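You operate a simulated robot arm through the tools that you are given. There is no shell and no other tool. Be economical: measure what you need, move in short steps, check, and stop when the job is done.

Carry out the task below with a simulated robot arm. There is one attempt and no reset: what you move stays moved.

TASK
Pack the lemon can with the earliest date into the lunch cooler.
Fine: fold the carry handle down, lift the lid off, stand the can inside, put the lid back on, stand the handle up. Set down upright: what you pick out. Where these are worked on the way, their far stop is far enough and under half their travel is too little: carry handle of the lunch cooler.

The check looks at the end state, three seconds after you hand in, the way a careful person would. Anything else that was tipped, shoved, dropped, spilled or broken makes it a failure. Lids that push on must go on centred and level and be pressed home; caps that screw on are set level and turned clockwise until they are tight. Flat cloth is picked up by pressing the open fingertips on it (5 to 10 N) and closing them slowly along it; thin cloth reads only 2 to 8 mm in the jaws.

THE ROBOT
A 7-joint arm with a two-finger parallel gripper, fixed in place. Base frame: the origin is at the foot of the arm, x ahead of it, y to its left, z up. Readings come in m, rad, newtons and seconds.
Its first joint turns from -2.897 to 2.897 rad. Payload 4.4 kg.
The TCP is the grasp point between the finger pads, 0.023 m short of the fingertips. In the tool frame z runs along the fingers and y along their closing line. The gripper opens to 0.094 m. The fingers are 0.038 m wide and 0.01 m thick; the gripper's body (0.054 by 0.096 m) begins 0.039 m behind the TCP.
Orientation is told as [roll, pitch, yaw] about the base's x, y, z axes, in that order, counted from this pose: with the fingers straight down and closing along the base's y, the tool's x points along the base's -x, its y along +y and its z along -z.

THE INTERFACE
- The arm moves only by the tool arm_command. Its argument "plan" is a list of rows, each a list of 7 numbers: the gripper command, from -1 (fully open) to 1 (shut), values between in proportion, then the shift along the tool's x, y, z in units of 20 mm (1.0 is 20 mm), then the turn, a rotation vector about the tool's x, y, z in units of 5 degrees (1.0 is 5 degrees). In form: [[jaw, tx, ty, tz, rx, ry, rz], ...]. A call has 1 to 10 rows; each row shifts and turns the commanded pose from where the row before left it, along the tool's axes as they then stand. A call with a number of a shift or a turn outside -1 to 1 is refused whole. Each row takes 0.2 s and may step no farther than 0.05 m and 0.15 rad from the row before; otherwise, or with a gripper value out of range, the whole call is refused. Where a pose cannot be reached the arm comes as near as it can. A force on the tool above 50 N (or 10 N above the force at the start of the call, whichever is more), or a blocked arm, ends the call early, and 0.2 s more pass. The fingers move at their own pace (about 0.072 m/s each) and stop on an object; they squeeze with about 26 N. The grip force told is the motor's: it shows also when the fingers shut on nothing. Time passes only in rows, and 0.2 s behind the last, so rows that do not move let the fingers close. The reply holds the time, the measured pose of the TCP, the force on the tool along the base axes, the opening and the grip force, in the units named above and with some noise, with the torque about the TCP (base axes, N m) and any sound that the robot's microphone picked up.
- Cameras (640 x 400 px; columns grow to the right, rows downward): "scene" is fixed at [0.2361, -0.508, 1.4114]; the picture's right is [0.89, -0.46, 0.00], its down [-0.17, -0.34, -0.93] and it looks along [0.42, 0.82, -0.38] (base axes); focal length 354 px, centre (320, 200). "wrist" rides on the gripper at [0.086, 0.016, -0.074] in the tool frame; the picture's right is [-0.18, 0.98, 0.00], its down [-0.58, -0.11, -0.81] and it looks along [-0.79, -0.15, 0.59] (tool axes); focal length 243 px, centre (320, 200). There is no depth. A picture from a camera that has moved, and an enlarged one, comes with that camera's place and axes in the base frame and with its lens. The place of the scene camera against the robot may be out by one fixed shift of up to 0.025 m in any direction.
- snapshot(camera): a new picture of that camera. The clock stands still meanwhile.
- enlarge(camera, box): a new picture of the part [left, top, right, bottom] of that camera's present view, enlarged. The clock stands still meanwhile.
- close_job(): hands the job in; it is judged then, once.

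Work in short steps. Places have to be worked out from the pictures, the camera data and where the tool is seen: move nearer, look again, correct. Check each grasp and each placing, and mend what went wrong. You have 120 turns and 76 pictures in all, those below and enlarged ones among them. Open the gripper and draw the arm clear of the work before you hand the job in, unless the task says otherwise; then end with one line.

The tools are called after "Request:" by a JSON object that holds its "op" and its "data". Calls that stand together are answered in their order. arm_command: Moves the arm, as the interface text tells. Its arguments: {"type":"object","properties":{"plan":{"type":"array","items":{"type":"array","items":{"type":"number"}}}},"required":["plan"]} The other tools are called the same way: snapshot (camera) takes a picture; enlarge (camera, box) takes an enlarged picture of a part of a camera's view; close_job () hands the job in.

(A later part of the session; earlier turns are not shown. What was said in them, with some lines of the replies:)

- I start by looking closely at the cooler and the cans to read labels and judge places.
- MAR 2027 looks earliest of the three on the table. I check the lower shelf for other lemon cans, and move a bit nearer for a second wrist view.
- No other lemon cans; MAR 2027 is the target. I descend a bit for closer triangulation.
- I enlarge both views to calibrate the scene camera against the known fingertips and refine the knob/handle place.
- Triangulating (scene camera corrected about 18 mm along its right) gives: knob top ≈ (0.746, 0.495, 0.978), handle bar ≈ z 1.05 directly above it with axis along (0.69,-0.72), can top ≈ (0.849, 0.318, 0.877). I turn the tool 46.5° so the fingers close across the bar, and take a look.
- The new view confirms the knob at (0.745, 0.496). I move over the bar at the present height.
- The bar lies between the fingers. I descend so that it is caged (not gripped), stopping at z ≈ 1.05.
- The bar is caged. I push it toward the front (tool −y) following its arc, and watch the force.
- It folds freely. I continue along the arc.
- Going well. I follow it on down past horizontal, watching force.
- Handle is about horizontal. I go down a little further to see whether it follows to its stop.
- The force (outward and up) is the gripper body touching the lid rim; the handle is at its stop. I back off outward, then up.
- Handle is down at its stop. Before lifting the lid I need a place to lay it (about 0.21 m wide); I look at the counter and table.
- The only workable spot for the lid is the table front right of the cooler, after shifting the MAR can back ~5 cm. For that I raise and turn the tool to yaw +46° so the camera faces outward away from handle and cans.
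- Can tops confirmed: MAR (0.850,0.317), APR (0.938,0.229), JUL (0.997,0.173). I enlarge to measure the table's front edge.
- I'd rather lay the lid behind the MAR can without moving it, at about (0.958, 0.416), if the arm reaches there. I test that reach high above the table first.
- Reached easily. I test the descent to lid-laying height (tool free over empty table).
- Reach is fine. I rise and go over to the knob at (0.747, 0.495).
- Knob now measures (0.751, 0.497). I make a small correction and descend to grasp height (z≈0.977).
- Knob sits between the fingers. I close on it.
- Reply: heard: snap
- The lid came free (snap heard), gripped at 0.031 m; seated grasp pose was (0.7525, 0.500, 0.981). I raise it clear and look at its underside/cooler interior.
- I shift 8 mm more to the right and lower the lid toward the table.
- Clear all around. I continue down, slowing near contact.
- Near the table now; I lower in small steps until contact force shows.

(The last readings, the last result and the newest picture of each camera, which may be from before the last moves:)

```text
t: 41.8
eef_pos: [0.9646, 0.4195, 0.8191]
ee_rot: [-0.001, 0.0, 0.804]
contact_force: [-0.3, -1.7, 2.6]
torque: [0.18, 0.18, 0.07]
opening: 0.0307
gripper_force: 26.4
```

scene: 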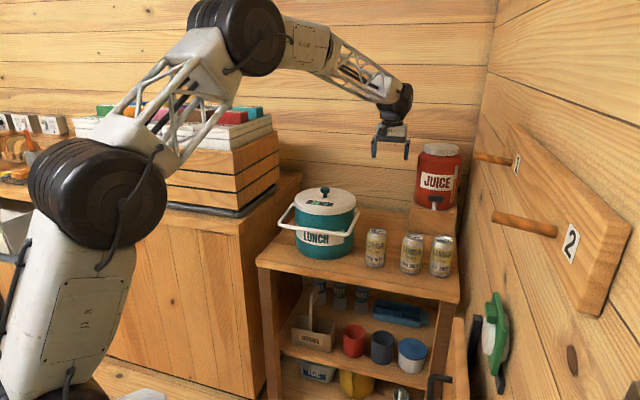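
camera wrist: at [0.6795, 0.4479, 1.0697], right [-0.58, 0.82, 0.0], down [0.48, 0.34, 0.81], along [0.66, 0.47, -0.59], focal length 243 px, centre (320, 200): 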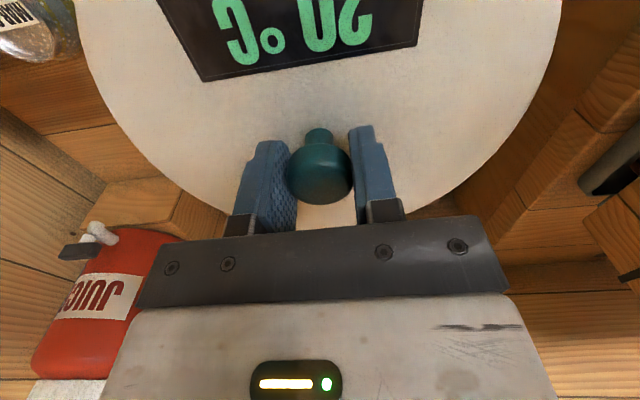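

Contact at z≈0.819. I release the knob and rise.

Request:
{"op": "arm_command", "data": {"plan": [[1, 0, 0, 0.05, 0, 0, 0], [-0.3, 0, 0, 0, 0, 0, 0], [-0.3, 0, 0, 0, 0, 0, 0], [-0.3, 0, 0, -0.5, 0, 0, 0], [-0.3, 0, 0, -1, 0, 0, 0], [-0.3, 0, 0, -1, 0, 0, 0], [-0.3, 0, 0, -1, 0, 0, 0], [-0.3, 0, 0, -1, 0, 0, 0], [-1, 0, 0, -1, 0, 0, 0], [-1, 0, 0, -1, 0, 0, 0]]}}

Request:
{"op": "snapshot", "data": {"camera": "wrist"}}

Request:
{"op": "enlarge", "data": {"camera": "scene", "box": [270, 110, 470, 280]}}

```text
t: 44.0
eef_pos: [0.9652, 0.4195, 0.9476]
ee_rot: [0.0, 0.0, 0.803]
contact_force: [-0.5, 0.5, -0.5]
torque: [-0.04, -0.02, -0.02]
opening: 0.0943
gripper_force: 0.1
```

```text
35 pictures are left
camera wrist: at [0.8924, 0.3689, 1.0232], right [-0.58, 0.82, 0.0], down [0.48, 0.34, 0.81], along [0.66, 0.47, -0.59], focal length 243 px, centre (320, 200)
```

wrist: 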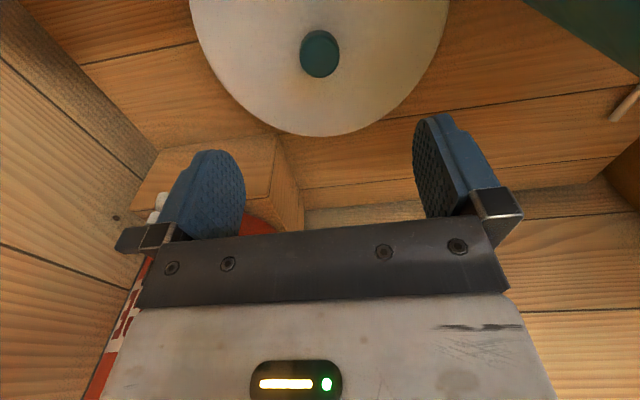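

```text
2.35 times, centred on (370, 195) of scene
camera zoom: at [0.2361, -0.508, 1.4114], right [0.89, -0.46, 0.0], down [-0.17, -0.34, -0.93], along [0.42, 0.82, -0.38], focal length 832 px, centre (202, 212)
```

zoom: 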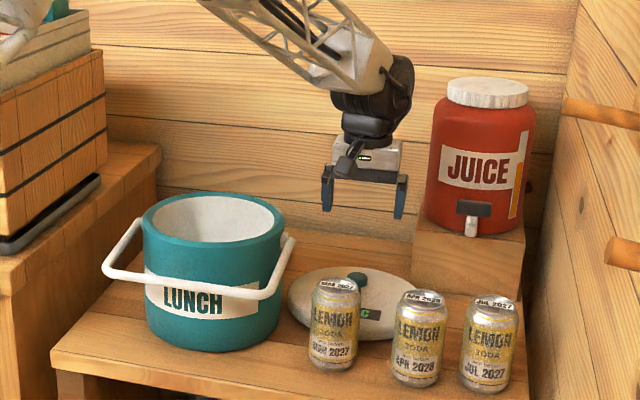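

Lid lies flat. I go over the MAR can (0.850, 0.317) at a safe height and check.

Request:
{"op": "arm_command", "data": {"plan": [[-1, 0.4, 0, -1, 0, 0, 0], [-1, 0.9, 0.07, -0.5, 0, 0, 0], [-1, 0.96, 0.07, 0, 0, 0, 0], [-1, 0.96, 0.07, 0, 0, 0, 0], [-1, 0.96, 0.07, 0, 0, 0, 0], [-1, 0.96, 0.07, 0, 0, 0, 0], [-1, 0.96, 0.07, 0, 0, 0, 0], [-1, 0.96, 0.07, 0, 0, 0, 0], [-1, 0.6, 0.07, 0, 0, 0, 0], [-1, 0, 0, 0, 0, 0, 0]]}}

Request:
{"op": "snapshot", "data": {"camera": "wrist"}}

```text
t: 46.2
eef_pos: [0.85, 0.3194, 0.9762]
ee_rot: [0.0, 0.0, 0.802]
contact_force: [0.3, 0.1, 0.7]
torque: [-0.02, -0.02, -0.02]
opening: 0.0939
gripper_force: 0.0
```

```text
33 pictures are left
camera wrist: at [0.7781, 0.2669, 1.0528], right [-0.58, 0.82, 0.0], down [0.48, 0.34, 0.81], along [0.66, 0.47, -0.59], focal length 243 px, centre (320, 200)
```

wrist: 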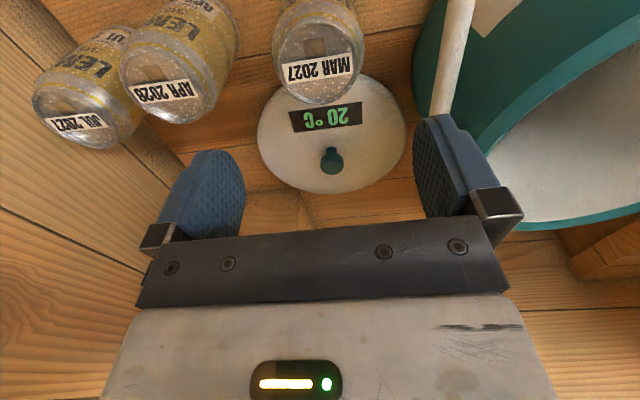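

MAR top measures (0.847, 0.315). I fine-correct and descend to z≈0.857.

Request:
{"op": "arm_command", "data": {"plan": [[-1, 0.22, 0, 0.9, 0, 0, 0], [-1, 0, 0, 1, 0, 0, 0], [-1, 0, 0, 1, 0, 0, 0], [-1, 0, 0, 1, 0, 0, 0], [-1, 0, 0, 1, 0, 0, 0], [-1, 0, 0, 1, 0, 0, 0], [-1, 0, 0, 0, 0, 0, 0]]}}

Request:
{"op": "snapshot", "data": {"camera": "wrist"}}

Request:
{"op": "enlarge", "data": {"camera": "scene", "box": [310, 170, 470, 280]}}

```text
t: 47.8
eef_pos: [0.8483, 0.3152, 0.8588]
ee_rot: [0.0, 0.0, 0.803]
contact_force: [-0.5, 0.4, 0.4]
torque: [0.0, -0.03, 0.0]
opening: 0.0942
gripper_force: 0.0
```

```text
32 pictures are left
camera wrist: at [0.775, 0.2634, 0.9347], right [-0.58, 0.82, 0.0], down [0.48, 0.34, 0.81], along [0.66, 0.47, -0.59], focal length 243 px, centre (320, 200)
```

wrist: 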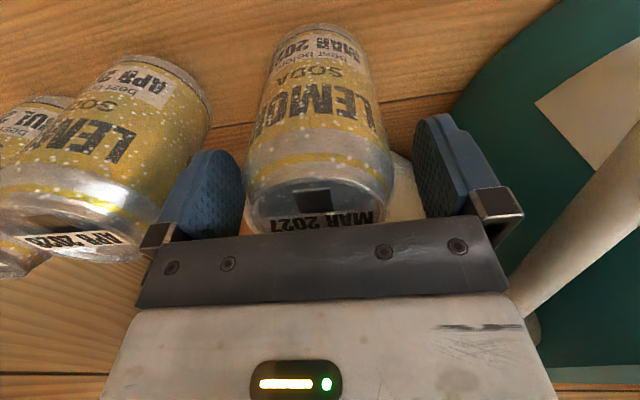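

```text
3.64 times, centred on (390, 225) of scene
camera zoom: at [0.2361, -0.508, 1.4114], right [0.89, -0.46, 0.0], down [-0.17, -0.34, -0.93], along [0.42, 0.82, -0.38], focal length 1286 px, centre (66, 109)
```

zoom: 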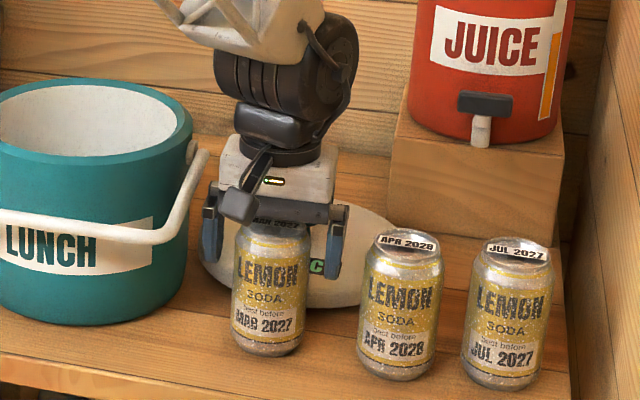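

Straddled, slightly off toward the left finger; I shift 3 mm, close, and lift a little.

Request:
{"op": "arm_command", "data": {"plan": [[-1, 0, -0.15, 0, 0, 0, 0], [-0.3, 0, 0, 0, 0, 0, 0], [1, 0, 0, 0, 0, 0, 0], [1, 0, 0, 0, 0, 0, 0], [1, 0, 0, 0, 0, 0, 0]]}}

Request:
{"op": "arm_command", "data": {"plan": [[1, 0, 0, -0.5, 0, 0, 0], [1, 0, 0, -1, 0, 0, 0], [1, 0, 0, -1, 0, 0, 0], [1, 0, 0, -1, 0, 0, 0], [1, 0, 0, 0, 0, 0, 0]]}}

Request:
{"op": "snapshot", "data": {"camera": "scene"}}

```text
t: 49.0
eef_pos: [0.8497, 0.3136, 0.8597]
ee_rot: [0.0, 0.0, 0.802]
contact_force: [-0.5, 2.7, 3.1]
torque: [0.23, 0.18, -0.05]
opening: 0.0656
gripper_force: 26.2
```

```text
t: 50.2
eef_pos: [0.8491, 0.3121, 0.9287]
ee_rot: [0.0, -0.002, 0.802]
contact_force: [-0.9, 0.2, -3.2]
torque: [0.04, 0.01, 0.01]
opening: 0.0657
gripper_force: 26.2
```

```text
30 pictures are left
```

scene: 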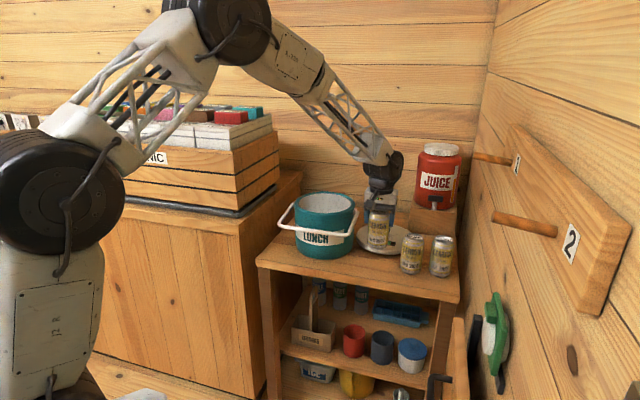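

The can is held (3 N). I raise it above the rim, then move over the cooler centre.

Request:
{"op": "arm_command", "data": {"plan": [[1, 0, 0, -1, 0, 0, 0], [1, 0, 0, -1, 0, 0, 0], [1, 0, 0, -1, 0, 0, 0], [1, 0, 0, -1, 0, 0, 0], [1, 0, 0, -1, 0, 0, 0], [1, 0, 0, -1, 0, 0, 0], [1, 0, 0, -1, 0, 0, 0], [1, 0, 0, -1, 0, 0, 0], [1, 0, 0, 0, 0, 0, 0]]}}

Request:
{"op": "arm_command", "data": {"plan": [[1, -0.41, 0.99, 0, 0, 0, 0], [1, -0.41, 0.99, 0, 0, 0, 0], [1, -0.41, 0.99, 0, 0, 0, 0], [1, -0.41, 0.99, 0, 0, 0, 0], [1, -0.41, 0.99, 0, 0, 0, 0], [1, -0.41, 0.99, 0, 0, 0, 0], [1, -0.41, 0.99, 0, 0, 0, 0], [1, -0.41, 0.99, 0, 0, 0, 0], [1, -0.41, 0.99, 0, 0, 0, 0], [1, -0.41, 0.99, 0, 0, 0, 0]]}}

Request:
{"op": "enlarge", "data": {"camera": "scene", "box": [260, 110, 420, 270]}}

Request:
{"op": "snapshot", "data": {"camera": "wrist"}}

```text
t: 52.2
eef_pos: [0.8497, 0.3126, 1.0882]
ee_rot: [0.0, 0.0, 0.802]
contact_force: [0.6, 0.0, -3.5]
torque: [-0.01, 0.0, 0.01]
opening: 0.0655
gripper_force: 26.7
```

```text
t: 54.4
eef_pos: [0.7639, 0.5108, 1.0884]
ee_rot: [0.001, 0.001, 0.805]
contact_force: [0.3, -0.2, -4.1]
torque: [0.01, -0.01, 0.0]
opening: 0.0657
gripper_force: 25.7
```

```text
2.50 times, centred on (340, 190) of scene
camera zoom: at [0.2361, -0.508, 1.4114], right [0.89, -0.46, 0.0], down [-0.17, -0.34, -0.93], along [0.42, 0.82, -0.38], focal length 884 px, centre (270, 225)
```

zoom: 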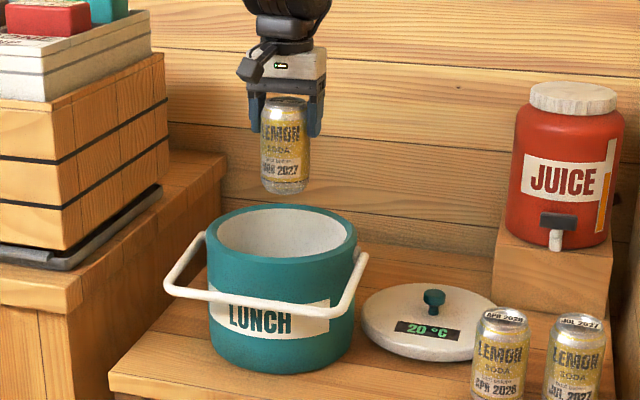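

```text
28 pictures are left
camera wrist: at [0.6918, 0.4583, 1.1647], right [-0.58, 0.82, 0.0], down [0.48, 0.34, 0.81], along [0.66, 0.47, -0.59], focal length 243 px, centre (320, 200)
```

wrist: 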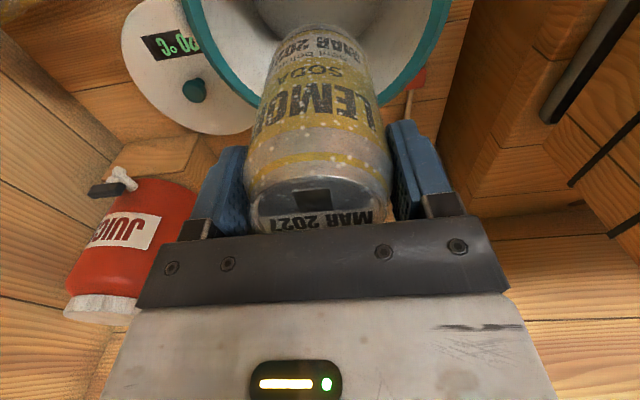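

The can is above the opening. I lower it inside, then creep to contact.

Request:
{"op": "arm_command", "data": {"plan": [[1, 0, 0, 1, 0, 0, 0], [1, 0, 0, 1, 0, 0, 0], [1, 0, 0, 1, 0, 0, 0], [1, 0, 0, 1, 0, 0, 0], [1, 0, 0, 1, 0, 0, 0], [1, 0, 0, 1, 0, 0, 0], [1, 0, 0, 1, 0, 0, 0], [1, 0, 0, 1, 0, 0, 0], [1, 0, 0, 0.8, 0, 0, 0], [1, 0, 0, 0, 0, 0, 0]]}}

Request:
{"op": "enlarge", "data": {"camera": "scene", "box": [260, 110, 420, 270]}}

Request:
{"op": "snapshot", "data": {"camera": "wrist"}}

```text
t: 56.6
eef_pos: [0.7646, 0.5093, 0.9113]
ee_rot: [0.0, 0.0, 0.803]
contact_force: [-0.3, -0.2, -3.1]
torque: [0.03, 0.03, 0.0]
opening: 0.0656
gripper_force: 26.4
```

```text
2.50 times, centred on (340, 190) of scene
camera zoom: at [0.2361, -0.508, 1.4114], right [0.89, -0.46, 0.0], down [-0.17, -0.34, -0.93], along [0.42, 0.82, -0.38], focal length 884 px, centre (270, 225)
```

zoom: 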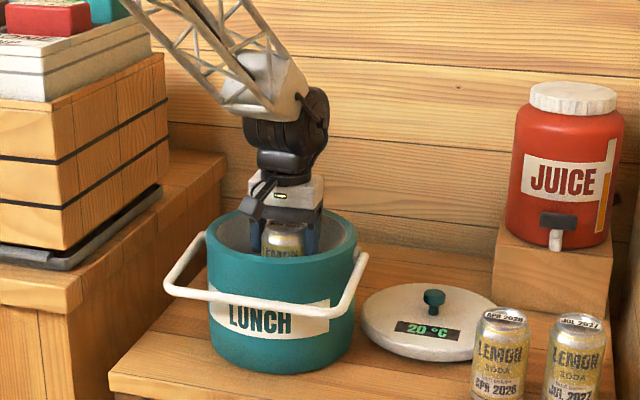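

```text
26 pictures are left
camera wrist: at [0.6918, 0.4579, 0.9877], right [-0.58, 0.82, 0.0], down [0.48, 0.34, 0.81], along [0.66, 0.47, -0.59], focal length 243 px, centre (320, 200)
```

wrist: 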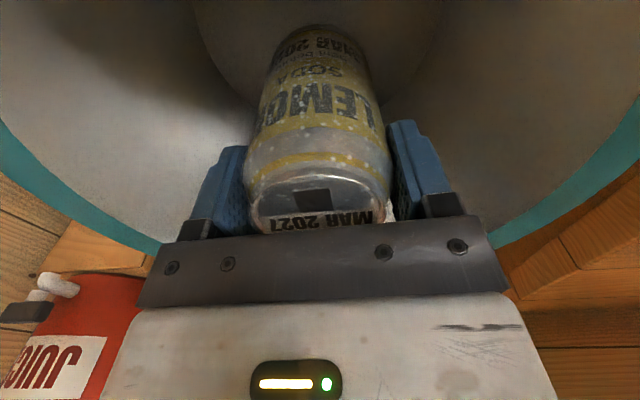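

I shift 10 mm inward (+n) so the camera housing clears the front rim, and creep down.

Request:
{"op": "arm_command", "data": {"plan": [[1, -0.5, 0, 0.2, 0, 0, 0], [1, 0, 0, 0.6, 0, 0, 0], [1, 0, 0, 0.4, 0, 0, 0], [1, 0, 0, 0.2, 0, 0, 0], [1, 0, 0, 0, 0, 0, 0]]}}

Request:
{"op": "enlarge", "data": {"camera": "scene", "box": [280, 170, 380, 260]}}

```text
t: 57.8
eef_pos: [0.7718, 0.5165, 0.8853]
ee_rot: [-0.001, 0.001, 0.804]
contact_force: [0.3, 0.3, -4.1]
torque: [0.02, 0.0, 0.03]
opening: 0.0652
gripper_force: 25.7
```

```text
4.44 times, centred on (330, 215) of scene
camera zoom: at [0.2361, -0.508, 1.4114], right [0.89, -0.46, 0.0], down [-0.17, -0.34, -0.93], along [0.42, 0.82, -0.38], focal length 1572 px, centre (276, 133)
```

zoom: 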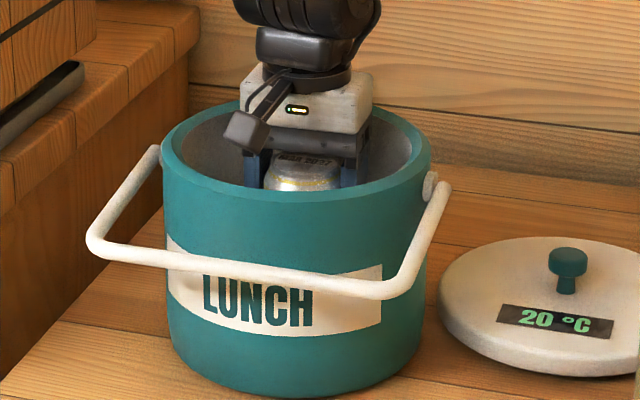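

Clear of the rim. I creep down in small steps to find the floor.

Request:
{"op": "arm_command", "data": {"plan": [[1, 0, 0, 0.2, 0, 0, 0], [1, 0, 0, 0.15, 0, 0, 0], [1, 0, 0, 0.15, 0, 0, 0]]}}

Request:
{"op": "arm_command", "data": {"plan": [[1, 0, 0, 0.12, 0, 0, 0], [1, 0, 0, 0.12, 0, 0, 0]]}}

```text
t: 58.6
eef_pos: [0.7726, 0.5172, 0.8768]
ee_rot: [-0.001, -0.001, 0.802]
contact_force: [-5.9, -3.7, 18.7]
torque: [-0.11, 0.6, 0.03]
opening: 0.0657
gripper_force: 26.0
```

```text
t: 59.2
eef_pos: [0.7715, 0.5177, 0.8724]
ee_rot: [0.001, -0.004, 0.804]
contact_force: [-0.9, 0.7, 28.1]
torque: [0.33, 0.36, 0.1]
opening: 0.0659
gripper_force: 25.8
```

The can stands on the floor of the cooler. I relax the press, open gently and rise straight up.

Request:
{"op": "arm_command", "data": {"plan": [[1, 0, 0, -0.15, 0, 0, 0], [-0.8, 0, 0, 0, 0, 0, 0], [-0.8, 0, 0, 0, 0, 0, 0], [-0.8, 0, 0, -0.5, 0, 0, 0], [-0.8, 0, 0, -1, 0, 0, 0], [-0.8, 0, 0, -1, 0, 0, 0], [-0.8, 0, 0, -1, 0, 0, 0], [-0.8, 0, 0, -1, 0, 0, 0], [-0.8, 0, 0, -1, 0, 0, 0], [-0.8, 0, 0, -1, 0, 0, 0]]}}

Request:
{"op": "snapshot", "data": {"camera": "wrist"}}

Request:
{"op": "enlarge", "data": {"camera": "scene", "box": [270, 140, 430, 270]}}

```text
t: 61.4
eef_pos: [0.7728, 0.5169, 1.0018]
ee_rot: [0.0, 0.003, 0.804]
contact_force: [-0.4, 0.4, -0.4]
torque: [0.02, -0.04, 0.0]
opening: 0.0846
gripper_force: 0.1
```

```text
24 pictures are left
camera wrist: at [0.6995, 0.4653, 1.0782], right [-0.58, 0.82, 0.0], down [0.48, 0.34, 0.81], along [0.66, 0.47, -0.59], focal length 243 px, centre (320, 200)
```

wrist: 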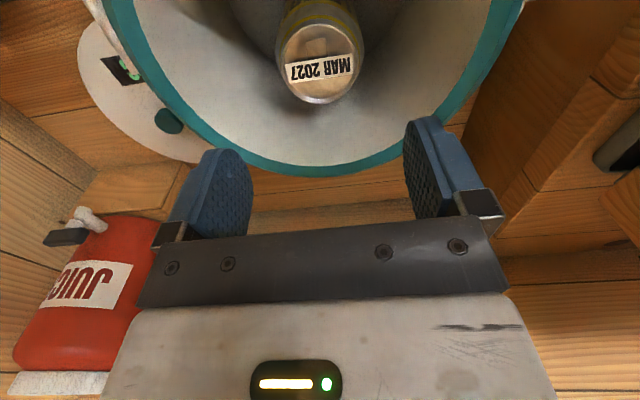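

```text
3.08 times, centred on (350, 205) of scene
camera zoom: at [0.2361, -0.508, 1.4114], right [0.89, -0.46, 0.0], down [-0.17, -0.34, -0.93], along [0.42, 0.82, -0.38], focal length 1088 px, centre (228, 185)
```

zoom: 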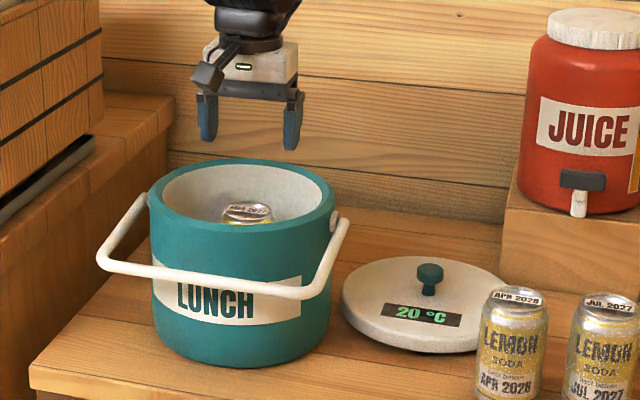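

The can stands upright inside. Now back to the lid's knob at (0.965, 0.420).

Request:
{"op": "arm_command", "data": {"plan": [[-0.3, -0.32, -0.93, -0.4, 0, 0, 0], [-0.3, -0.32, -0.93, 0, 0, 0, 0], [-0.3, -0.32, -0.93, 0, 0, 0, 0], [-0.3, -0.32, -0.93, 0, 0, 0, 0], [-0.3, -0.32, -0.93, 0, 0, 0, 0], [-0.3, -0.32, -0.93, 0, 0, 0, 0], [-0.3, -0.32, -0.93, 0, 0, 0, 0], [-0.3, -0.32, -0.93, 0, 0, 0, 0], [-0.3, -0.32, -0.93, 0, 0, 0, 0], [-0.3, -0.32, -0.93, 0, 0, 0, 0]]}}

Request:
{"op": "arm_command", "data": {"plan": [[-0.3, 0, -0.97, 1, 0, 0, 0], [-0.3, 0, 0, 1, 0, 0, 0], [-0.3, 0, 0, 1, 0, 0, 0], [-0.3, 0, 0, 1, 0, 0, 0], [-0.3, 0, 0, 1, 0, 0, 0], [-0.3, 0, 0, 0, 0, 0, 0]]}}

Request:
{"op": "snapshot", "data": {"camera": "wrist"}}

```text
t: 63.6
eef_pos: [0.9504, 0.4346, 1.012]
ee_rot: [0.0, -0.003, 0.801]
contact_force: [0.4, 0.2, 0.1]
torque: [0.0, -0.01, 0.01]
opening: 0.061
gripper_force: 0.1
```

```text
t: 65.0
eef_pos: [0.9627, 0.4191, 0.9105]
ee_rot: [0.001, 0.001, 0.801]
contact_force: [0.4, 0.3, 0.6]
torque: [0.0, 0.02, -0.02]
opening: 0.0612
gripper_force: 0.1
```

```text
22 pictures are left
camera wrist: at [0.8906, 0.3681, 0.9863], right [-0.58, 0.82, 0.0], down [0.48, 0.34, 0.81], along [0.66, 0.47, -0.59], focal length 243 px, centre (320, 200)
```

wrist: 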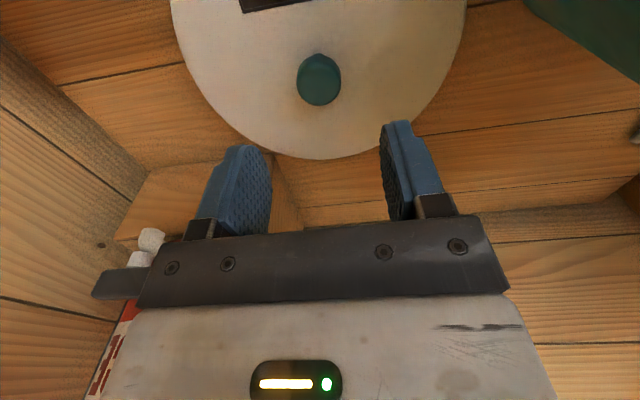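

Aligned with the knob. I descend to the earlier grasp height 0.8185 and close.

Request:
{"op": "arm_command", "data": {"plan": [[-0.3, -0.09, -0.04, 1, 0, 0, 0], [-0.3, 0, 0, 1, 0, 0, 0], [-0.3, 0, 0, 1, 0, 0, 0], [-0.3, 0, 0, 1, 0, 0, 0], [-0.3, 0, 0, 0.6, 0, 0, 0], [-0.3, 0, 0, 0, 0, 0, 0]]}}

Request:
{"op": "arm_command", "data": {"plan": [[1, 0, 0, 0, 0, 0, 0], [1, 0, 0, 0, 0, 0, 0], [1, 0, 0, 0, 0, 0, 0]]}}

Request:
{"op": "arm_command", "data": {"plan": [[1, 0, 0, -0.5, 0, 0, 0], [1, 0, 0, -1, 0, 0, 0], [1, 0, 0, -1, 0, 0, 0], [1, 0, 0, 0, 0, 0, 0]]}}

Request:
{"op": "enlarge", "data": {"camera": "scene", "box": [270, 130, 470, 280]}}

```text
t: 66.4
eef_pos: [0.9648, 0.4203, 0.8188]
ee_rot: [0.001, 0.0, 0.803]
contact_force: [0.2, -0.8, -0.8]
torque: [0.04, -0.02, -0.02]
opening: 0.061
gripper_force: 0.1
```

```text
t: 67.2
eef_pos: [0.9646, 0.4211, 0.8197]
ee_rot: [-0.001, -0.001, 0.803]
contact_force: [0.2, 0.6, 0.4]
torque: [-0.03, -0.01, -0.01]
opening: 0.0308
gripper_force: 25.7
```

```text
t: 68.2
eef_pos: [0.9642, 0.4196, 0.8692]
ee_rot: [-0.001, -0.001, 0.802]
contact_force: [-0.4, 0.5, -1.1]
torque: [-0.01, -0.03, 0.04]
opening: 0.0306
gripper_force: 26.4
```

```text
2.67 times, centred on (370, 205) of scene
camera zoom: at [0.2361, -0.508, 1.4114], right [0.89, -0.46, 0.0], down [-0.17, -0.34, -0.93], along [0.42, 0.82, -0.38], focal length 943 px, centre (187, 187)
```

zoom: 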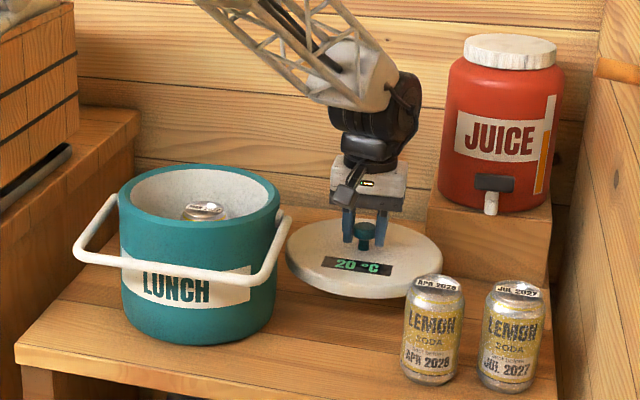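

Lid held level. I raise to ~1.06 and carry it back to (0.7525, 0.500).

Request:
{"op": "arm_command", "data": {"plan": [[1, 0, 0, -1, 0, 0, 0], [1, 0, 0, -1, 0, 0, 0], [1, 0, 0, -1, 0, 0, 0], [1, 0, 0, -1, 0, 0, 0], [1, 0, 0, -1, 0, 0, 0], [1, 0, 0, -1, 0, 0, 0], [1, 0, 0, -1, 0, 0, 0], [1, 0, 0, -1, 0, 0, 0], [1, 0, 0, -1, 0, 0, 0], [1, 0, 0, -0.5, 0, 0, 0]]}}

Request:
{"op": "arm_command", "data": {"plan": [[1, 0.41, 0.945, 0, 0, 0, 0], [1, 0.41, 0.945, 0, 0, 0, 0], [1, 0.41, 0.945, 0, 0, 0, 0], [1, 0.41, 0.945, 0, 0, 0, 0], [1, 0.41, 0.945, 0, 0, 0, 0], [1, 0.41, 0.945, 0, 0, 0, 0], [1, 0.41, 0.945, 0, 0, 0, 0], [1, 0.41, 0.945, 0, 0, 0, 0], [1, 0.41, 0.945, 0, 0, 0, 0], [1, 0.41, 0.945, 0, 0, 0, 0]]}}

Request:
{"op": "arm_command", "data": {"plan": [[1, 0.41, 0.945, 0, 0, 0, 0], [1, 0, 0, 0, 0, 0, 0]]}}

```text
t: 70.4
eef_pos: [0.9661, 0.4197, 1.0584]
ee_rot: [-0.001, 0.001, 0.804]
contact_force: [0.0, 0.0, -1.3]
torque: [-0.06, -0.01, -0.01]
opening: 0.0309
gripper_force: 26.0
```

```text
t: 72.6
eef_pos: [0.7714, 0.4932, 1.0591]
ee_rot: [0.0, 0.0, 0.804]
contact_force: [-0.2, 0.7, -0.5]
torque: [0.03, 0.0, 0.01]
opening: 0.0307
gripper_force: 26.4
```

```text
t: 73.2
eef_pos: [0.7537, 0.5011, 1.0588]
ee_rot: [0.0, 0.002, 0.804]
contact_force: [0.2, 0.7, -1.1]
torque: [-0.01, 0.0, -0.02]
opening: 0.0306
gripper_force: 25.4
```

I trim 2 mm, lower close to the rim and look.

Request:
{"op": "arm_command", "data": {"plan": [[1, 0.1, 0, 0.9, 0, 0, 0], [1, 0, 0, 0.9, 0, 0, 0], [1, 0, 0, 0.9, 0, 0, 0], [1, 0, 0, 0, 0, 0, 0]]}}

Request:
{"op": "enlarge", "data": {"camera": "scene", "box": [270, 150, 390, 270]}}

Request:
{"op": "snapshot", "data": {"camera": "wrist"}}

```text
t: 74.2
eef_pos: [0.7511, 0.4986, 1.0051]
ee_rot: [0.001, 0.002, 0.803]
contact_force: [0.5, -0.3, -1.0]
torque: [-0.03, 0.03, -0.03]
opening: 0.0308
gripper_force: 26.5
```

```text
3.33 times, centred on (330, 210) of scene
camera zoom: at [0.2361, -0.508, 1.4114], right [0.89, -0.46, 0.0], down [-0.17, -0.34, -0.93], along [0.42, 0.82, -0.38], focal length 1179 px, centre (287, 167)
```

zoom: 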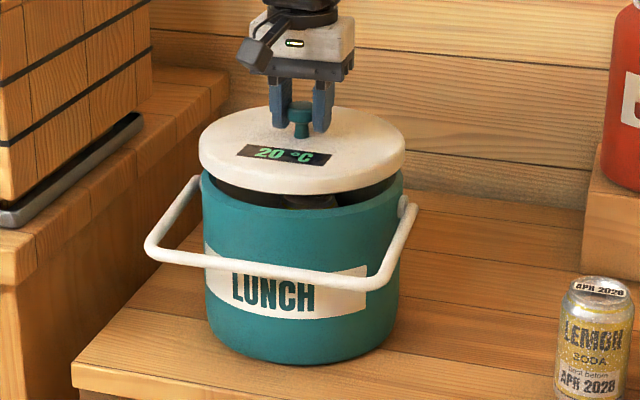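

```text
19 pictures are left
camera wrist: at [0.6792, 0.4469, 1.0812], right [-0.58, 0.82, 0.0], down [0.48, 0.34, 0.81], along [0.66, 0.47, -0.59], focal length 243 px, centre (320, 200)
```

wrist: 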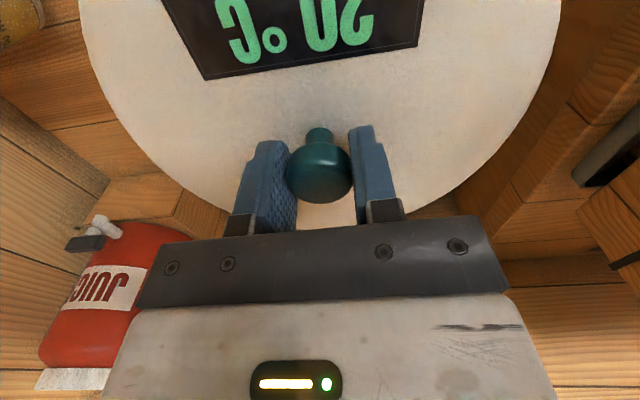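

Lid is aligned over the body as it was at removal. I lower and watch force.

Request:
{"op": "arm_command", "data": {"plan": [[1, -0.05, 0, 0.5, 0, 0, 0], [1, 0, 0, 0.3, 0, 0, 0], [1, 0, 0, 0.2, 0, 0, 0], [1, 0, 0, 0.15, 0, 0, 0]]}}

Request:
{"op": "arm_command", "data": {"plan": [[1, 0, 0, 0.15, 0, 0, 0], [1, 0, 0, 0.1, 0, 0, 0]]}}

```text
t: 75.2
eef_pos: [0.7522, 0.4991, 0.9823]
ee_rot: [0.0, 0.0, 0.801]
contact_force: [-0.1, 0.7, -1.6]
torque: [0.01, -0.01, 0.0]
opening: 0.0309
gripper_force: 26.5
```

```text
t: 75.8
eef_pos: [0.7532, 0.4993, 0.9797]
ee_rot: [-0.001, -0.002, 0.804]
contact_force: [-4.0, -10.1, 31.0]
torque: [-0.12, 0.01, 0.01]
opening: 0.0311
gripper_force: 25.2
heard: snap
```

Snap heard, z at the original seated height. I press slightly more to be sure, then check.

Request:
{"op": "arm_command", "data": {"plan": [[1, 0, 0, 0.07, 0, 0, 0], [1, 0, 0, 0, 0, 0, 0]]}}

Request:
{"op": "arm_command", "data": {"plan": [[1, 0, 0, -0.3, 0, 0, 0], [-0.3, 0, 0, 0, 0, 0, 0], [-0.3, 0, 0, 0, 0, 0, 0], [-0.3, 0, 0, -0.5, 0, 0, 0], [-0.3, 0, 0, -1, 0, 0, 0], [-0.3, 0, 0, -1, 0, 0, 0], [-0.3, 0, 0, -1, 0, 0, 0], [-0.3, 0, 0, -1, 0, 0, 0]]}}

Request:
{"op": "enlarge", "data": {"camera": "scene", "box": [270, 150, 390, 270]}}

```text
t: 76.4
eef_pos: [0.7541, 0.499, 0.9759]
ee_rot: [0.0, -0.001, 0.801]
contact_force: [16.1, -0.4, 26.3]
torque: [-0.06, -0.14, 0.08]
opening: 0.0306
gripper_force: 26.2
```

```text
t: 78.2
eef_pos: [0.7523, 0.4992, 1.0714]
ee_rot: [-0.001, -0.001, 0.802]
contact_force: [0.2, -0.6, -0.3]
torque: [0.02, 0.01, -0.02]
opening: 0.0611
gripper_force: 0.2
```

```text
3.33 times, centred on (330, 210) of scene
camera zoom: at [0.2361, -0.508, 1.4114], right [0.89, -0.46, 0.0], down [-0.17, -0.34, -0.93], along [0.42, 0.82, -0.38], focal length 1179 px, centre (287, 167)
```

zoom: 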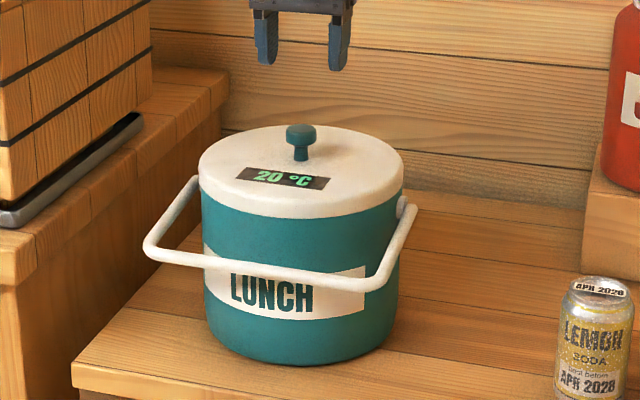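

Lid is seated level without gap, at original height. Next: turn the tool to yaw −46° so the fingers close across the handle bar.

Request:
{"op": "arm_command", "data": {"plan": [[-0.3, 0, 0, 0, 0, 0, 1], [-0.3, 0, 0, 0, 0, 0, 1], [-0.3, 0, 0, 0, 0, 0, 1], [-0.3, 0, 0, 0, 0, 0, 1], [-0.3, 0, 0, 0, 0, 0, 1], [-0.3, 0, 0, 0, 0, 0, 1], [-0.3, 0, 0, 0, 0, 0, 1], [-0.3, 0, 0, 0, 0, 0, 1], [-0.3, 0, 0, 0, 0, 0, 1], [-0.3, 0, 0, 0, 0, 0, 1]]}}

Request:
{"op": "arm_command", "data": {"plan": [[-0.3, 0, 0, 0, 0, 0, 1], [-0.3, 0, 0, 0, 0, 0, 1], [-0.3, 0, 0, 0, 0, 0, 1], [-0.3, 0, 0, 0, 0, 0, 1], [-0.3, 0, 0, 0, 0, 0, 1], [-0.3, 0, 0, 0, 0, 0, 1], [-0.3, 0, 0, 0, 0, 0, 1], [-0.3, 0, 0, 0, 0, 0, 1], [-0.3, 0, 0, 0, 0, 0, 0.3], [-0.3, 0, 0, 0, 0, 0, 0]]}}

```text
t: 80.4
eef_pos: [0.7518, 0.4987, 1.0723]
ee_rot: [-0.001, -0.001, -0.071]
contact_force: [0.8, -0.7, -0.5]
torque: [-0.02, 0.03, -0.03]
opening: 0.0613
gripper_force: 0.1
```

```text
t: 82.6
eef_pos: [0.7527, 0.4991, 1.0715]
ee_rot: [-0.001, 0.001, -0.793]
contact_force: [-0.1, 0.6, -0.3]
torque: [0.02, 0.0, 0.01]
opening: 0.0612
gripper_force: 0.1
```

Now move to above the bar, 75 mm right of its middle (so the gripper body clears the lid).

Request:
{"op": "arm_command", "data": {"plan": [[-0.3, -0.47, -0.95, 0, 0, 0, 0], [-0.3, -0.47, -0.95, 0, 0, 0, 0], [-0.3, -0.47, -0.95, 0, 0, 0, 0], [-0.3, -0.47, -0.95, 0, 0, 0, 0], [-0.3, -0.47, -0.95, 0, 0, 0, 0], [-0.3, -0.47, -0.95, 0, 0, 0, 0], [-0.3, -0.47, -0.95, 0, 0, 0, 0], [-0.3, -0.47, -0.95, 0, 0, 0, 0], [-0.3, 0, 0, 1, 0, 0, 0], [-0.3, 0, 0, 1, 0, 0, 0]]}}

Request:
{"op": "snapshot", "data": {"camera": "wrist"}}

Request:
{"op": "enlarge", "data": {"camera": "scene", "box": [270, 130, 410, 270]}}

```text
t: 84.8
eef_pos: [0.6976, 0.3393, 1.0326]
ee_rot: [0.0, -0.001, -0.795]
contact_force: [-0.3, 0.1, 0.0]
torque: [0.02, 0.0, -0.04]
opening: 0.061
gripper_force: 0.0
```

```text
17 pictures are left
camera wrist: at [0.6468, 0.412, 1.1074], right [0.83, 0.56, 0.0], down [0.33, -0.49, 0.81], along [0.45, -0.67, -0.59], focal length 243 px, centre (320, 200)
```

wrist: 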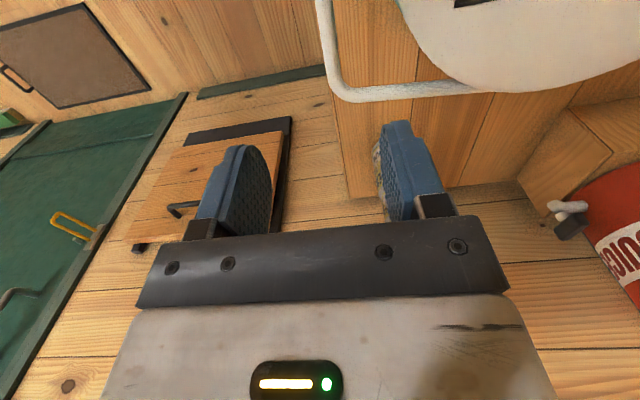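

```text
2.86 times, centred on (340, 200) of scene
camera zoom: at [0.2361, -0.508, 1.4114], right [0.89, -0.46, 0.0], down [-0.17, -0.34, -0.93], along [0.42, 0.82, -0.38], focal length 1010 px, centre (263, 200)
```

zoom: 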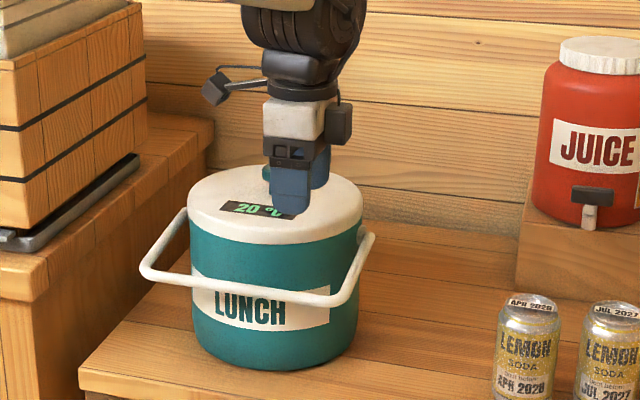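

The bar measures at n≈−0.144. I shift slightly and descend to z≈0.900 with the bar between the fingers.

Request:
{"op": "arm_command", "data": {"plan": [[-0.3, -0.2, 0.22, 1, 0, 0, 0], [-0.3, 0, 0, 1, 0, 0, 0], [-0.3, 0, 0, 1, 0, 0, 0], [-0.3, 0, 0, 1, 0, 0, 0], [-0.3, 0, 0, 1, 0, 0, 0], [-0.3, 0, 0, 1, 0, 0, 0], [-0.3, 0, 0, 0.5, 0, 0, 0], [-0.3, 0, 0, 0, 0, 0, 0]]}}

Request:
{"op": "snapshot", "data": {"camera": "wrist"}}

Request:
{"op": "enlarge", "data": {"camera": "scene", "box": [270, 150, 390, 270]}}

```text
t: 86.6
eef_pos: [0.7035, 0.3398, 0.9024]
ee_rot: [0.0, 0.001, -0.794]
contact_force: [-0.3, 0.7, -1.4]
torque: [-0.01, -0.01, 0.01]
opening: 0.061
gripper_force: 0.0
```

```text
15 pictures are left
camera wrist: at [0.653, 0.4114, 0.9771], right [0.83, 0.56, 0.0], down [0.33, -0.49, 0.81], along [0.45, -0.67, -0.59], focal length 243 px, centre (320, 200)
```

wrist: 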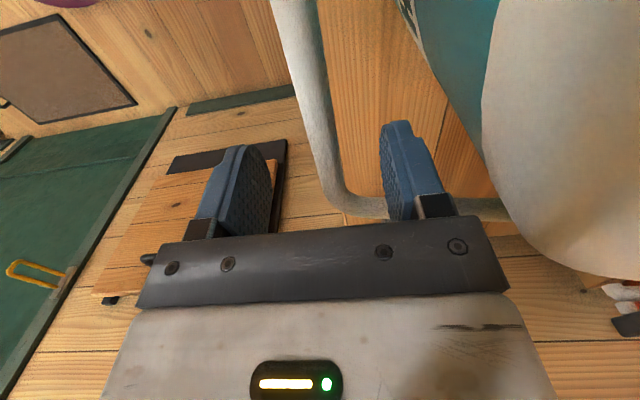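

```text
3.33 times, centred on (330, 210) of scene
camera zoom: at [0.2361, -0.508, 1.4114], right [0.89, -0.46, 0.0], down [-0.17, -0.34, -0.93], along [0.42, 0.82, -0.38], focal length 1179 px, centre (287, 167)
```

zoom: 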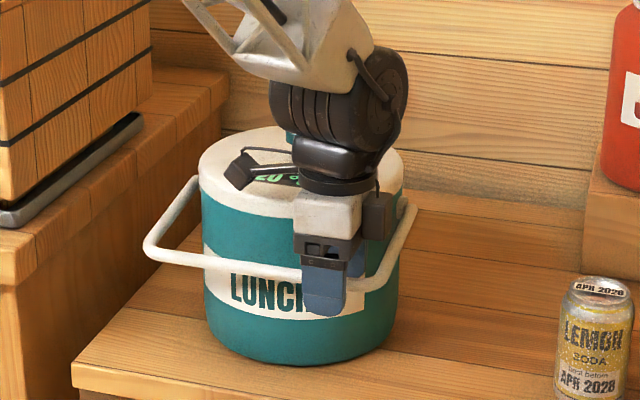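

Bar is between the fingers with tips reaching below it. I close on it.

Request:
{"op": "arm_command", "data": {"plan": [[0.2, 0, 0, 0, 0, 0, 0], [0.5, 0, 0, 0, 0, 0, 0], [1, 0, 0, 0, 0, 0, 0], [1, 0, 0, 0, 0, 0, 0]]}}

```text
t: 87.6
eef_pos: [0.703, 0.3401, 0.9018]
ee_rot: [-0.001, 0.001, -0.794]
contact_force: [7.0, 2.8, 1.2]
torque: [0.0, -0.2, -0.93]
opening: 0.0123
gripper_force: 25.8
```

Gripped (0.012 m). I lift along the handle's arc a little and check.

Request:
{"op": "arm_command", "data": {"plan": [[1, 0, 0.03, -0.5, 0, 0, 0], [1, 0, 0.05, -0.5, 0, 0, 0], [1, 0, 0.09, -0.5, 0, 0, 0], [1, 0, 0.12, -0.5, 0, 0, 0]]}}

Request:
{"op": "enlarge", "data": {"camera": "scene", "box": [270, 150, 390, 270]}}

```text
t: 88.6
eef_pos: [0.706, 0.343, 0.9418]
ee_rot: [0.0, -0.001, -0.795]
contact_force: [-1.7, -7.5, 1.3]
torque: [0.07, 0.2, 0.08]
opening: 0.0124
gripper_force: 26.2
```

```text
3.33 times, centred on (330, 210) of scene
camera zoom: at [0.2361, -0.508, 1.4114], right [0.89, -0.46, 0.0], down [-0.17, -0.34, -0.93], along [0.42, 0.82, -0.38], focal length 1179 px, centre (287, 167)
```

zoom: 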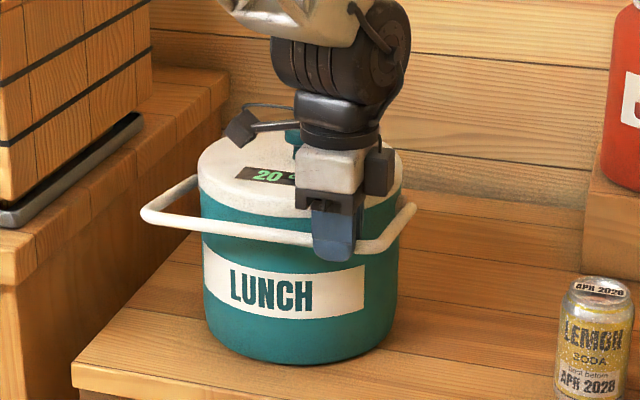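

The handle follows. Continue with slightly less inward motion.

Request:
{"op": "arm_command", "data": {"plan": [[1, 0, 0, -0.5, 0, 0, 0], [1, 0, 0.08, -0.5, 0, 0, 0], [1, 0, 0.14, -0.5, 0, 0, 0], [1, 0, 0.18, -0.5, 0, 0, 0]]}}

```text
t: 89.6
eef_pos: [0.7116, 0.3486, 0.983]
ee_rot: [0.0, 0.001, -0.793]
contact_force: [3.6, -1.1, -0.3]
torque: [0.0, 0.03, -0.48]
opening: 0.0125
gripper_force: 26.0
```

Low force; on the arc (φ≈30°). I continue to about 50°.

Request:
{"op": "arm_command", "data": {"plan": [[1, 0, 0.38, -0.62, 0, 0, 0], [1, 0, 0.42, -0.56, 0, 0, 0], [1, 0, 0.46, -0.5, 0, 0, 0], [1, 0, 0.5, -0.45, 0, 0, 0]]}}

Request:
{"op": "enlarge", "data": {"camera": "scene", "box": [270, 140, 390, 260]}}

```text
t: 90.6
eef_pos: [0.7376, 0.3732, 1.0252]
ee_rot: [-0.001, 0.0, -0.795]
contact_force: [-6.0, -4.8, 5.7]
torque: [-0.11, 0.11, 0.4]
opening: 0.0125
gripper_force: 26.2
```

```text
3.33 times, centred on (330, 200) of scene
camera zoom: at [0.2361, -0.508, 1.4114], right [0.89, -0.46, 0.0], down [-0.17, -0.34, -0.93], along [0.42, 0.82, -0.38], focal length 1179 px, centre (287, 200)
```

zoom: 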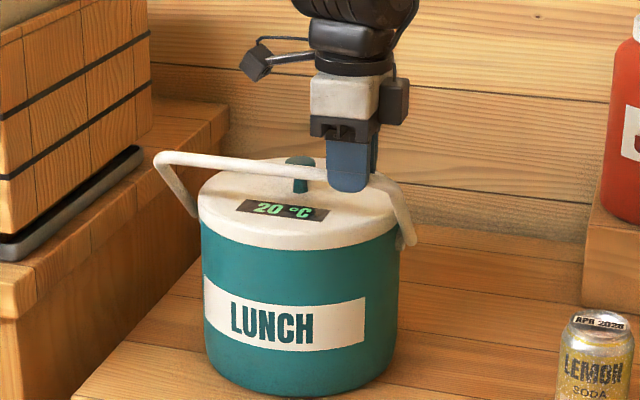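

I loosen into a cage (outer finger pushes) and continue to upright.

Request:
{"op": "arm_command", "data": {"plan": [[0.3, 0, 0.3, -0.4, 0, 0, 0], [0.3, 0, 0.6, -0.4, 0, 0, 0], [0.3, 0, 0.7, -0.3, 0, 0, 0], [0.3, 0, 0.7, -0.2, 0, 0, 0], [0.3, 0, 0.7, -0.15, 0, 0, 0], [0.3, 0, 0.7, -0.05, 0, 0, 0], [0.3, 0, 0.7, 0, 0, 0, 0]]}}

Request:
{"op": "snapshot", "data": {"camera": "wrist"}}

Request:
{"op": "enlarge", "data": {"camera": "scene", "box": [270, 140, 390, 260]}}

```text
t: 92.2
eef_pos: [0.8006, 0.436, 1.0551]
ee_rot: [0.001, 0.0, -0.795]
contact_force: [-1.4, -0.5, 0.4]
torque: [0.01, 0.02, -0.01]
opening: 0.0331
gripper_force: 0.1
```

```text
11 pictures are left
camera wrist: at [0.7507, 0.5083, 1.1307], right [0.83, 0.56, 0.0], down [0.33, -0.49, 0.81], along [0.45, -0.67, -0.59], focal length 243 px, centre (320, 200)
```

wrist: 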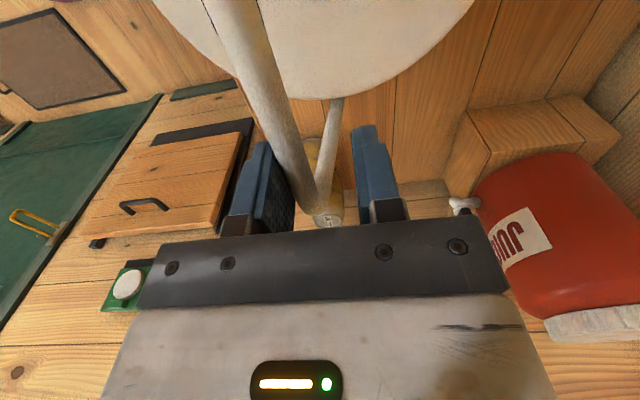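

```text
3.33 times, centred on (330, 200) of scene
camera zoom: at [0.2361, -0.508, 1.4114], right [0.89, -0.46, 0.0], down [-0.17, -0.34, -0.93], along [0.42, 0.82, -0.38], focal length 1179 px, centre (287, 200)
```

zoom: 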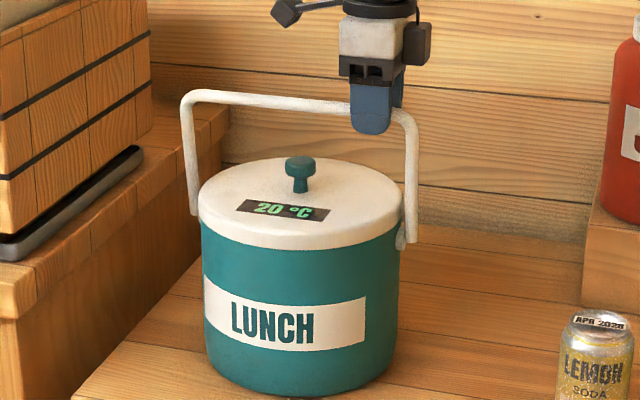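

Nearly upright (about 1–2 cm short). I push on in small steps until the stop is felt.

Request:
{"op": "arm_command", "data": {"plan": [[0.3, 0, 0.5, 0, 0, 0, 0], [0.3, 0, 0.4, 0, 0, 0, 0], [0.3, 0, 0, 0, 0, 0, 0]]}}

Request:
{"op": "arm_command", "data": {"plan": [[0.3, 0, 0.2, 0, 0, 0, 0], [0.3, 0, 0, 0, 0, 0, 0]]}}

```text
t: 93.0
eef_pos: [0.8128, 0.4488, 1.0551]
ee_rot: [0.001, 0.001, -0.794]
contact_force: [0.0, 0.5, 0.4]
torque: [-0.01, -0.01, 0.01]
opening: 0.0329
gripper_force: 0.0
```

```text
t: 93.6
eef_pos: [0.8154, 0.4507, 1.0547]
ee_rot: [0.0, 0.001, -0.794]
contact_force: [0.3, 0.6, 0.9]
torque: [0.01, 0.0, 0.01]
opening: 0.0329
gripper_force: 0.1
```

Request:
{"op": "snapshot", "data": {"camera": "wrist"}}

```text
9 pictures are left
camera wrist: at [0.7664, 0.5235, 1.13], right [0.83, 0.56, 0.0], down [0.33, -0.49, 0.81], along [0.45, -0.67, -0.59], focal length 243 px, centre (320, 200)
```

wrist: 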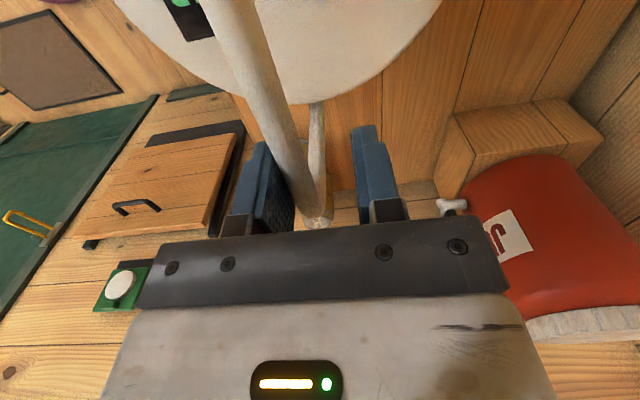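

The post now points exactly at the vertical vanishing point — the handle is upright. I open a little and see whether it stays before lifting off.

Request:
{"op": "arm_command", "data": {"plan": [[0, 0, -0.1, 0, 0, 0, 0], [-0.2, 0, -0.3, 0, 0, 0, 0], [-0.2, 0, 0, 0, 0, 0, 0], [-0.2, 0, 0, 0, 0, 0, 0], [-0.2, 0, 0, 0, 0, 0, 0]]}}

Request:
{"op": "snapshot", "data": {"camera": "wrist"}}

```text
t: 94.8
eef_pos: [0.8099, 0.4453, 1.0543]
ee_rot: [0.002, -0.002, -0.793]
contact_force: [-0.3, 0.4, 0.1]
torque: [-0.02, 0.01, 0.01]
opening: 0.0568
gripper_force: 0.0
```

```text
8 pictures are left
camera wrist: at [0.7603, 0.5179, 1.1299], right [0.83, 0.56, 0.0], down [0.33, -0.49, 0.81], along [0.45, -0.67, -0.59], focal length 243 px, centre (320, 200)
```

wrist: 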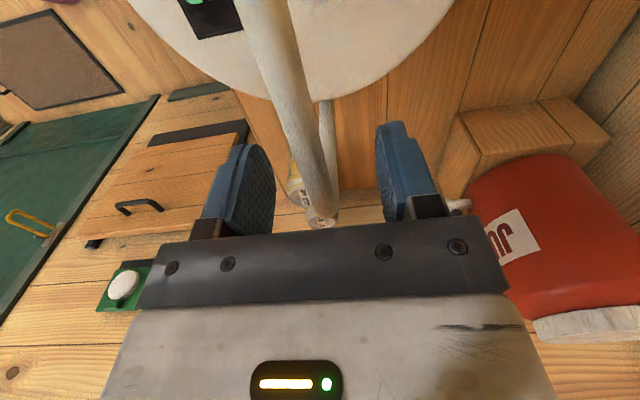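

It stays upright on its own. I rise straight up and back away, then check everything.

Request:
{"op": "arm_command", "data": {"plan": [[-0.4, 0, 0, -1, 0, 0, 0], [-0.4, 0, 0, -1, 0, 0, 0], [-0.4, 0, 0, -1, 0, 0, 0], [-0.4, 0, 0, -1, 0, 0, 0], [-0.4, 0, 0, -1, 0, 0, 0], [-0.4, 0, 0, -1, 0, 0, 0], [-1, 0, 0, -1, 0, 0, 0], [-1, 0, 0, -1, 0, 0, 0]]}}

Request:
{"op": "arm_command", "data": {"plan": [[-1, 0, -1, 0, 0, 0, 0], [-1, 0, -1, 0, 0, 0, 0], [-1, 0, -1, 0, 0, 0, 0], [-1, 0, -1, 0, 0, 0, 0], [-1, 0, -1, 0, 0, 0, 0], [-1, 0, -1, 0, 0, 0, 0], [-1, 0, -1, 0, 0, 0, 0], [-1, 0, -1, 0, 0, 0, 0], [-1, 0, -1, 0, 0, 0, 0], [-1, 0, -1, 0, 0, 0, 0]]}}

Request:
{"op": "snapshot", "data": {"camera": "wrist"}}

Request:
{"op": "enlarge", "data": {"camera": "scene", "box": [260, 140, 420, 270]}}

```text
t: 96.6
eef_pos: [0.8099, 0.4459, 1.2154]
ee_rot: [-0.003, 0.0, -0.795]
contact_force: [-0.3, -1.3, -0.2]
torque: [0.0, 0.02, 0.04]
opening: 0.094
gripper_force: 0.0
```

```text
t: 98.8
eef_pos: [0.6671, 0.3048, 1.2143]
ee_rot: [0.0, 0.0, -0.793]
contact_force: [0.1, 0.5, 0.1]
torque: [0.01, 0.03, 0.01]
opening: 0.0937
gripper_force: 0.0
```

```text
7 pictures are left
camera wrist: at [0.6176, 0.3771, 1.2895], right [0.83, 0.56, 0.0], down [0.33, -0.49, 0.81], along [0.45, -0.67, -0.59], focal length 243 px, centre (320, 200)
```

wrist: 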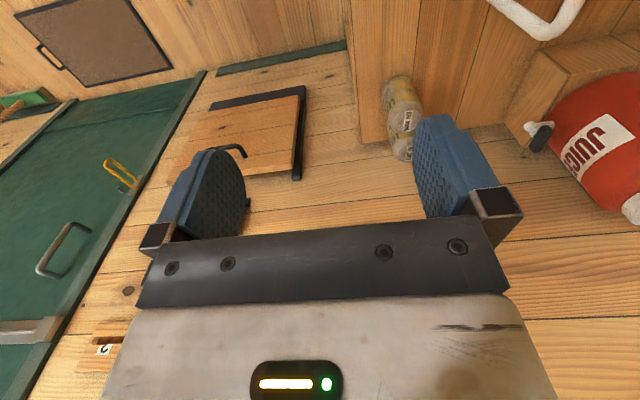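

```text
3.08 times, centred on (340, 205) of scene
camera zoom: at [0.2361, -0.508, 1.4114], right [0.89, -0.46, 0.0], down [-0.17, -0.34, -0.93], along [0.42, 0.82, -0.38], focal length 1088 px, centre (258, 185)
```

zoom: 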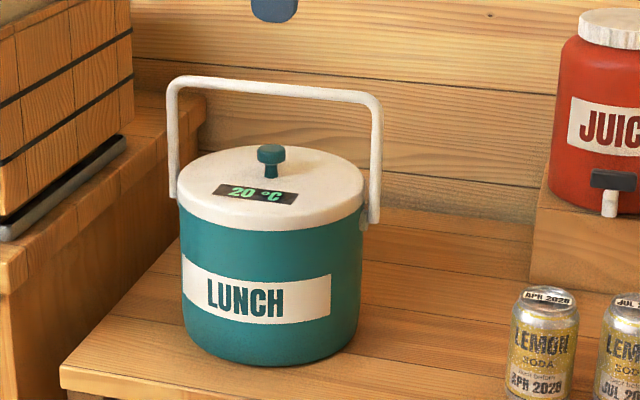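

Nearly identical to the starting picture. One close look at the lid seam and a full view.

Request:
{"op": "enlarge", "data": {"camera": "scene", "box": [285, 155, 390, 225]}}

Request:
{"op": "snapshot", "data": {"camera": "scene"}}

```text
5.71 times, centred on (338, 190) of scene
camera zoom: at [0.2361, -0.508, 1.4114], right [0.89, -0.46, 0.0], down [-0.17, -0.34, -0.93], along [0.42, 0.82, -0.38], focal length 2020 px, centre (220, 257)
```

zoom: 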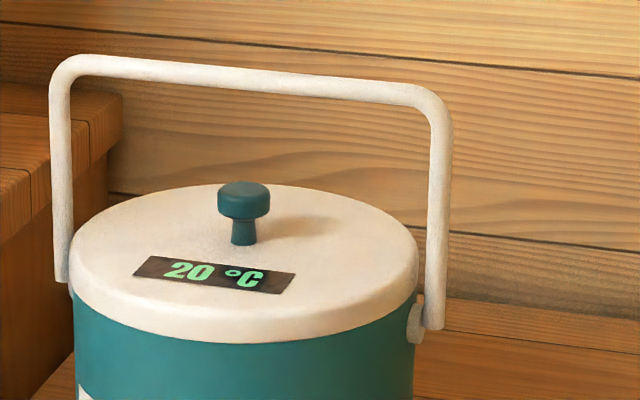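

```text
4 pictures are left
```

scene: 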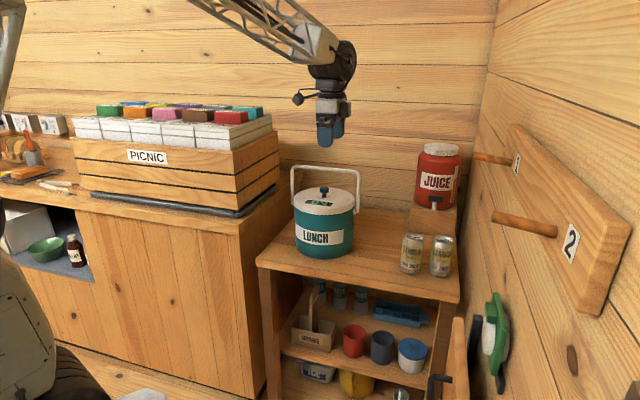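

Lid flush and level, handle upright, the other cans untouched, arm clear. I hand in.

Request:
{"op": "close_job", "data": {}}

```text
The job is handed in.
```

I packed the MAR 2027 lemon can, the earliest of the three, upright in the lunch cooler. The lid is snapped back on, the handle is standing, and the job is handed in.
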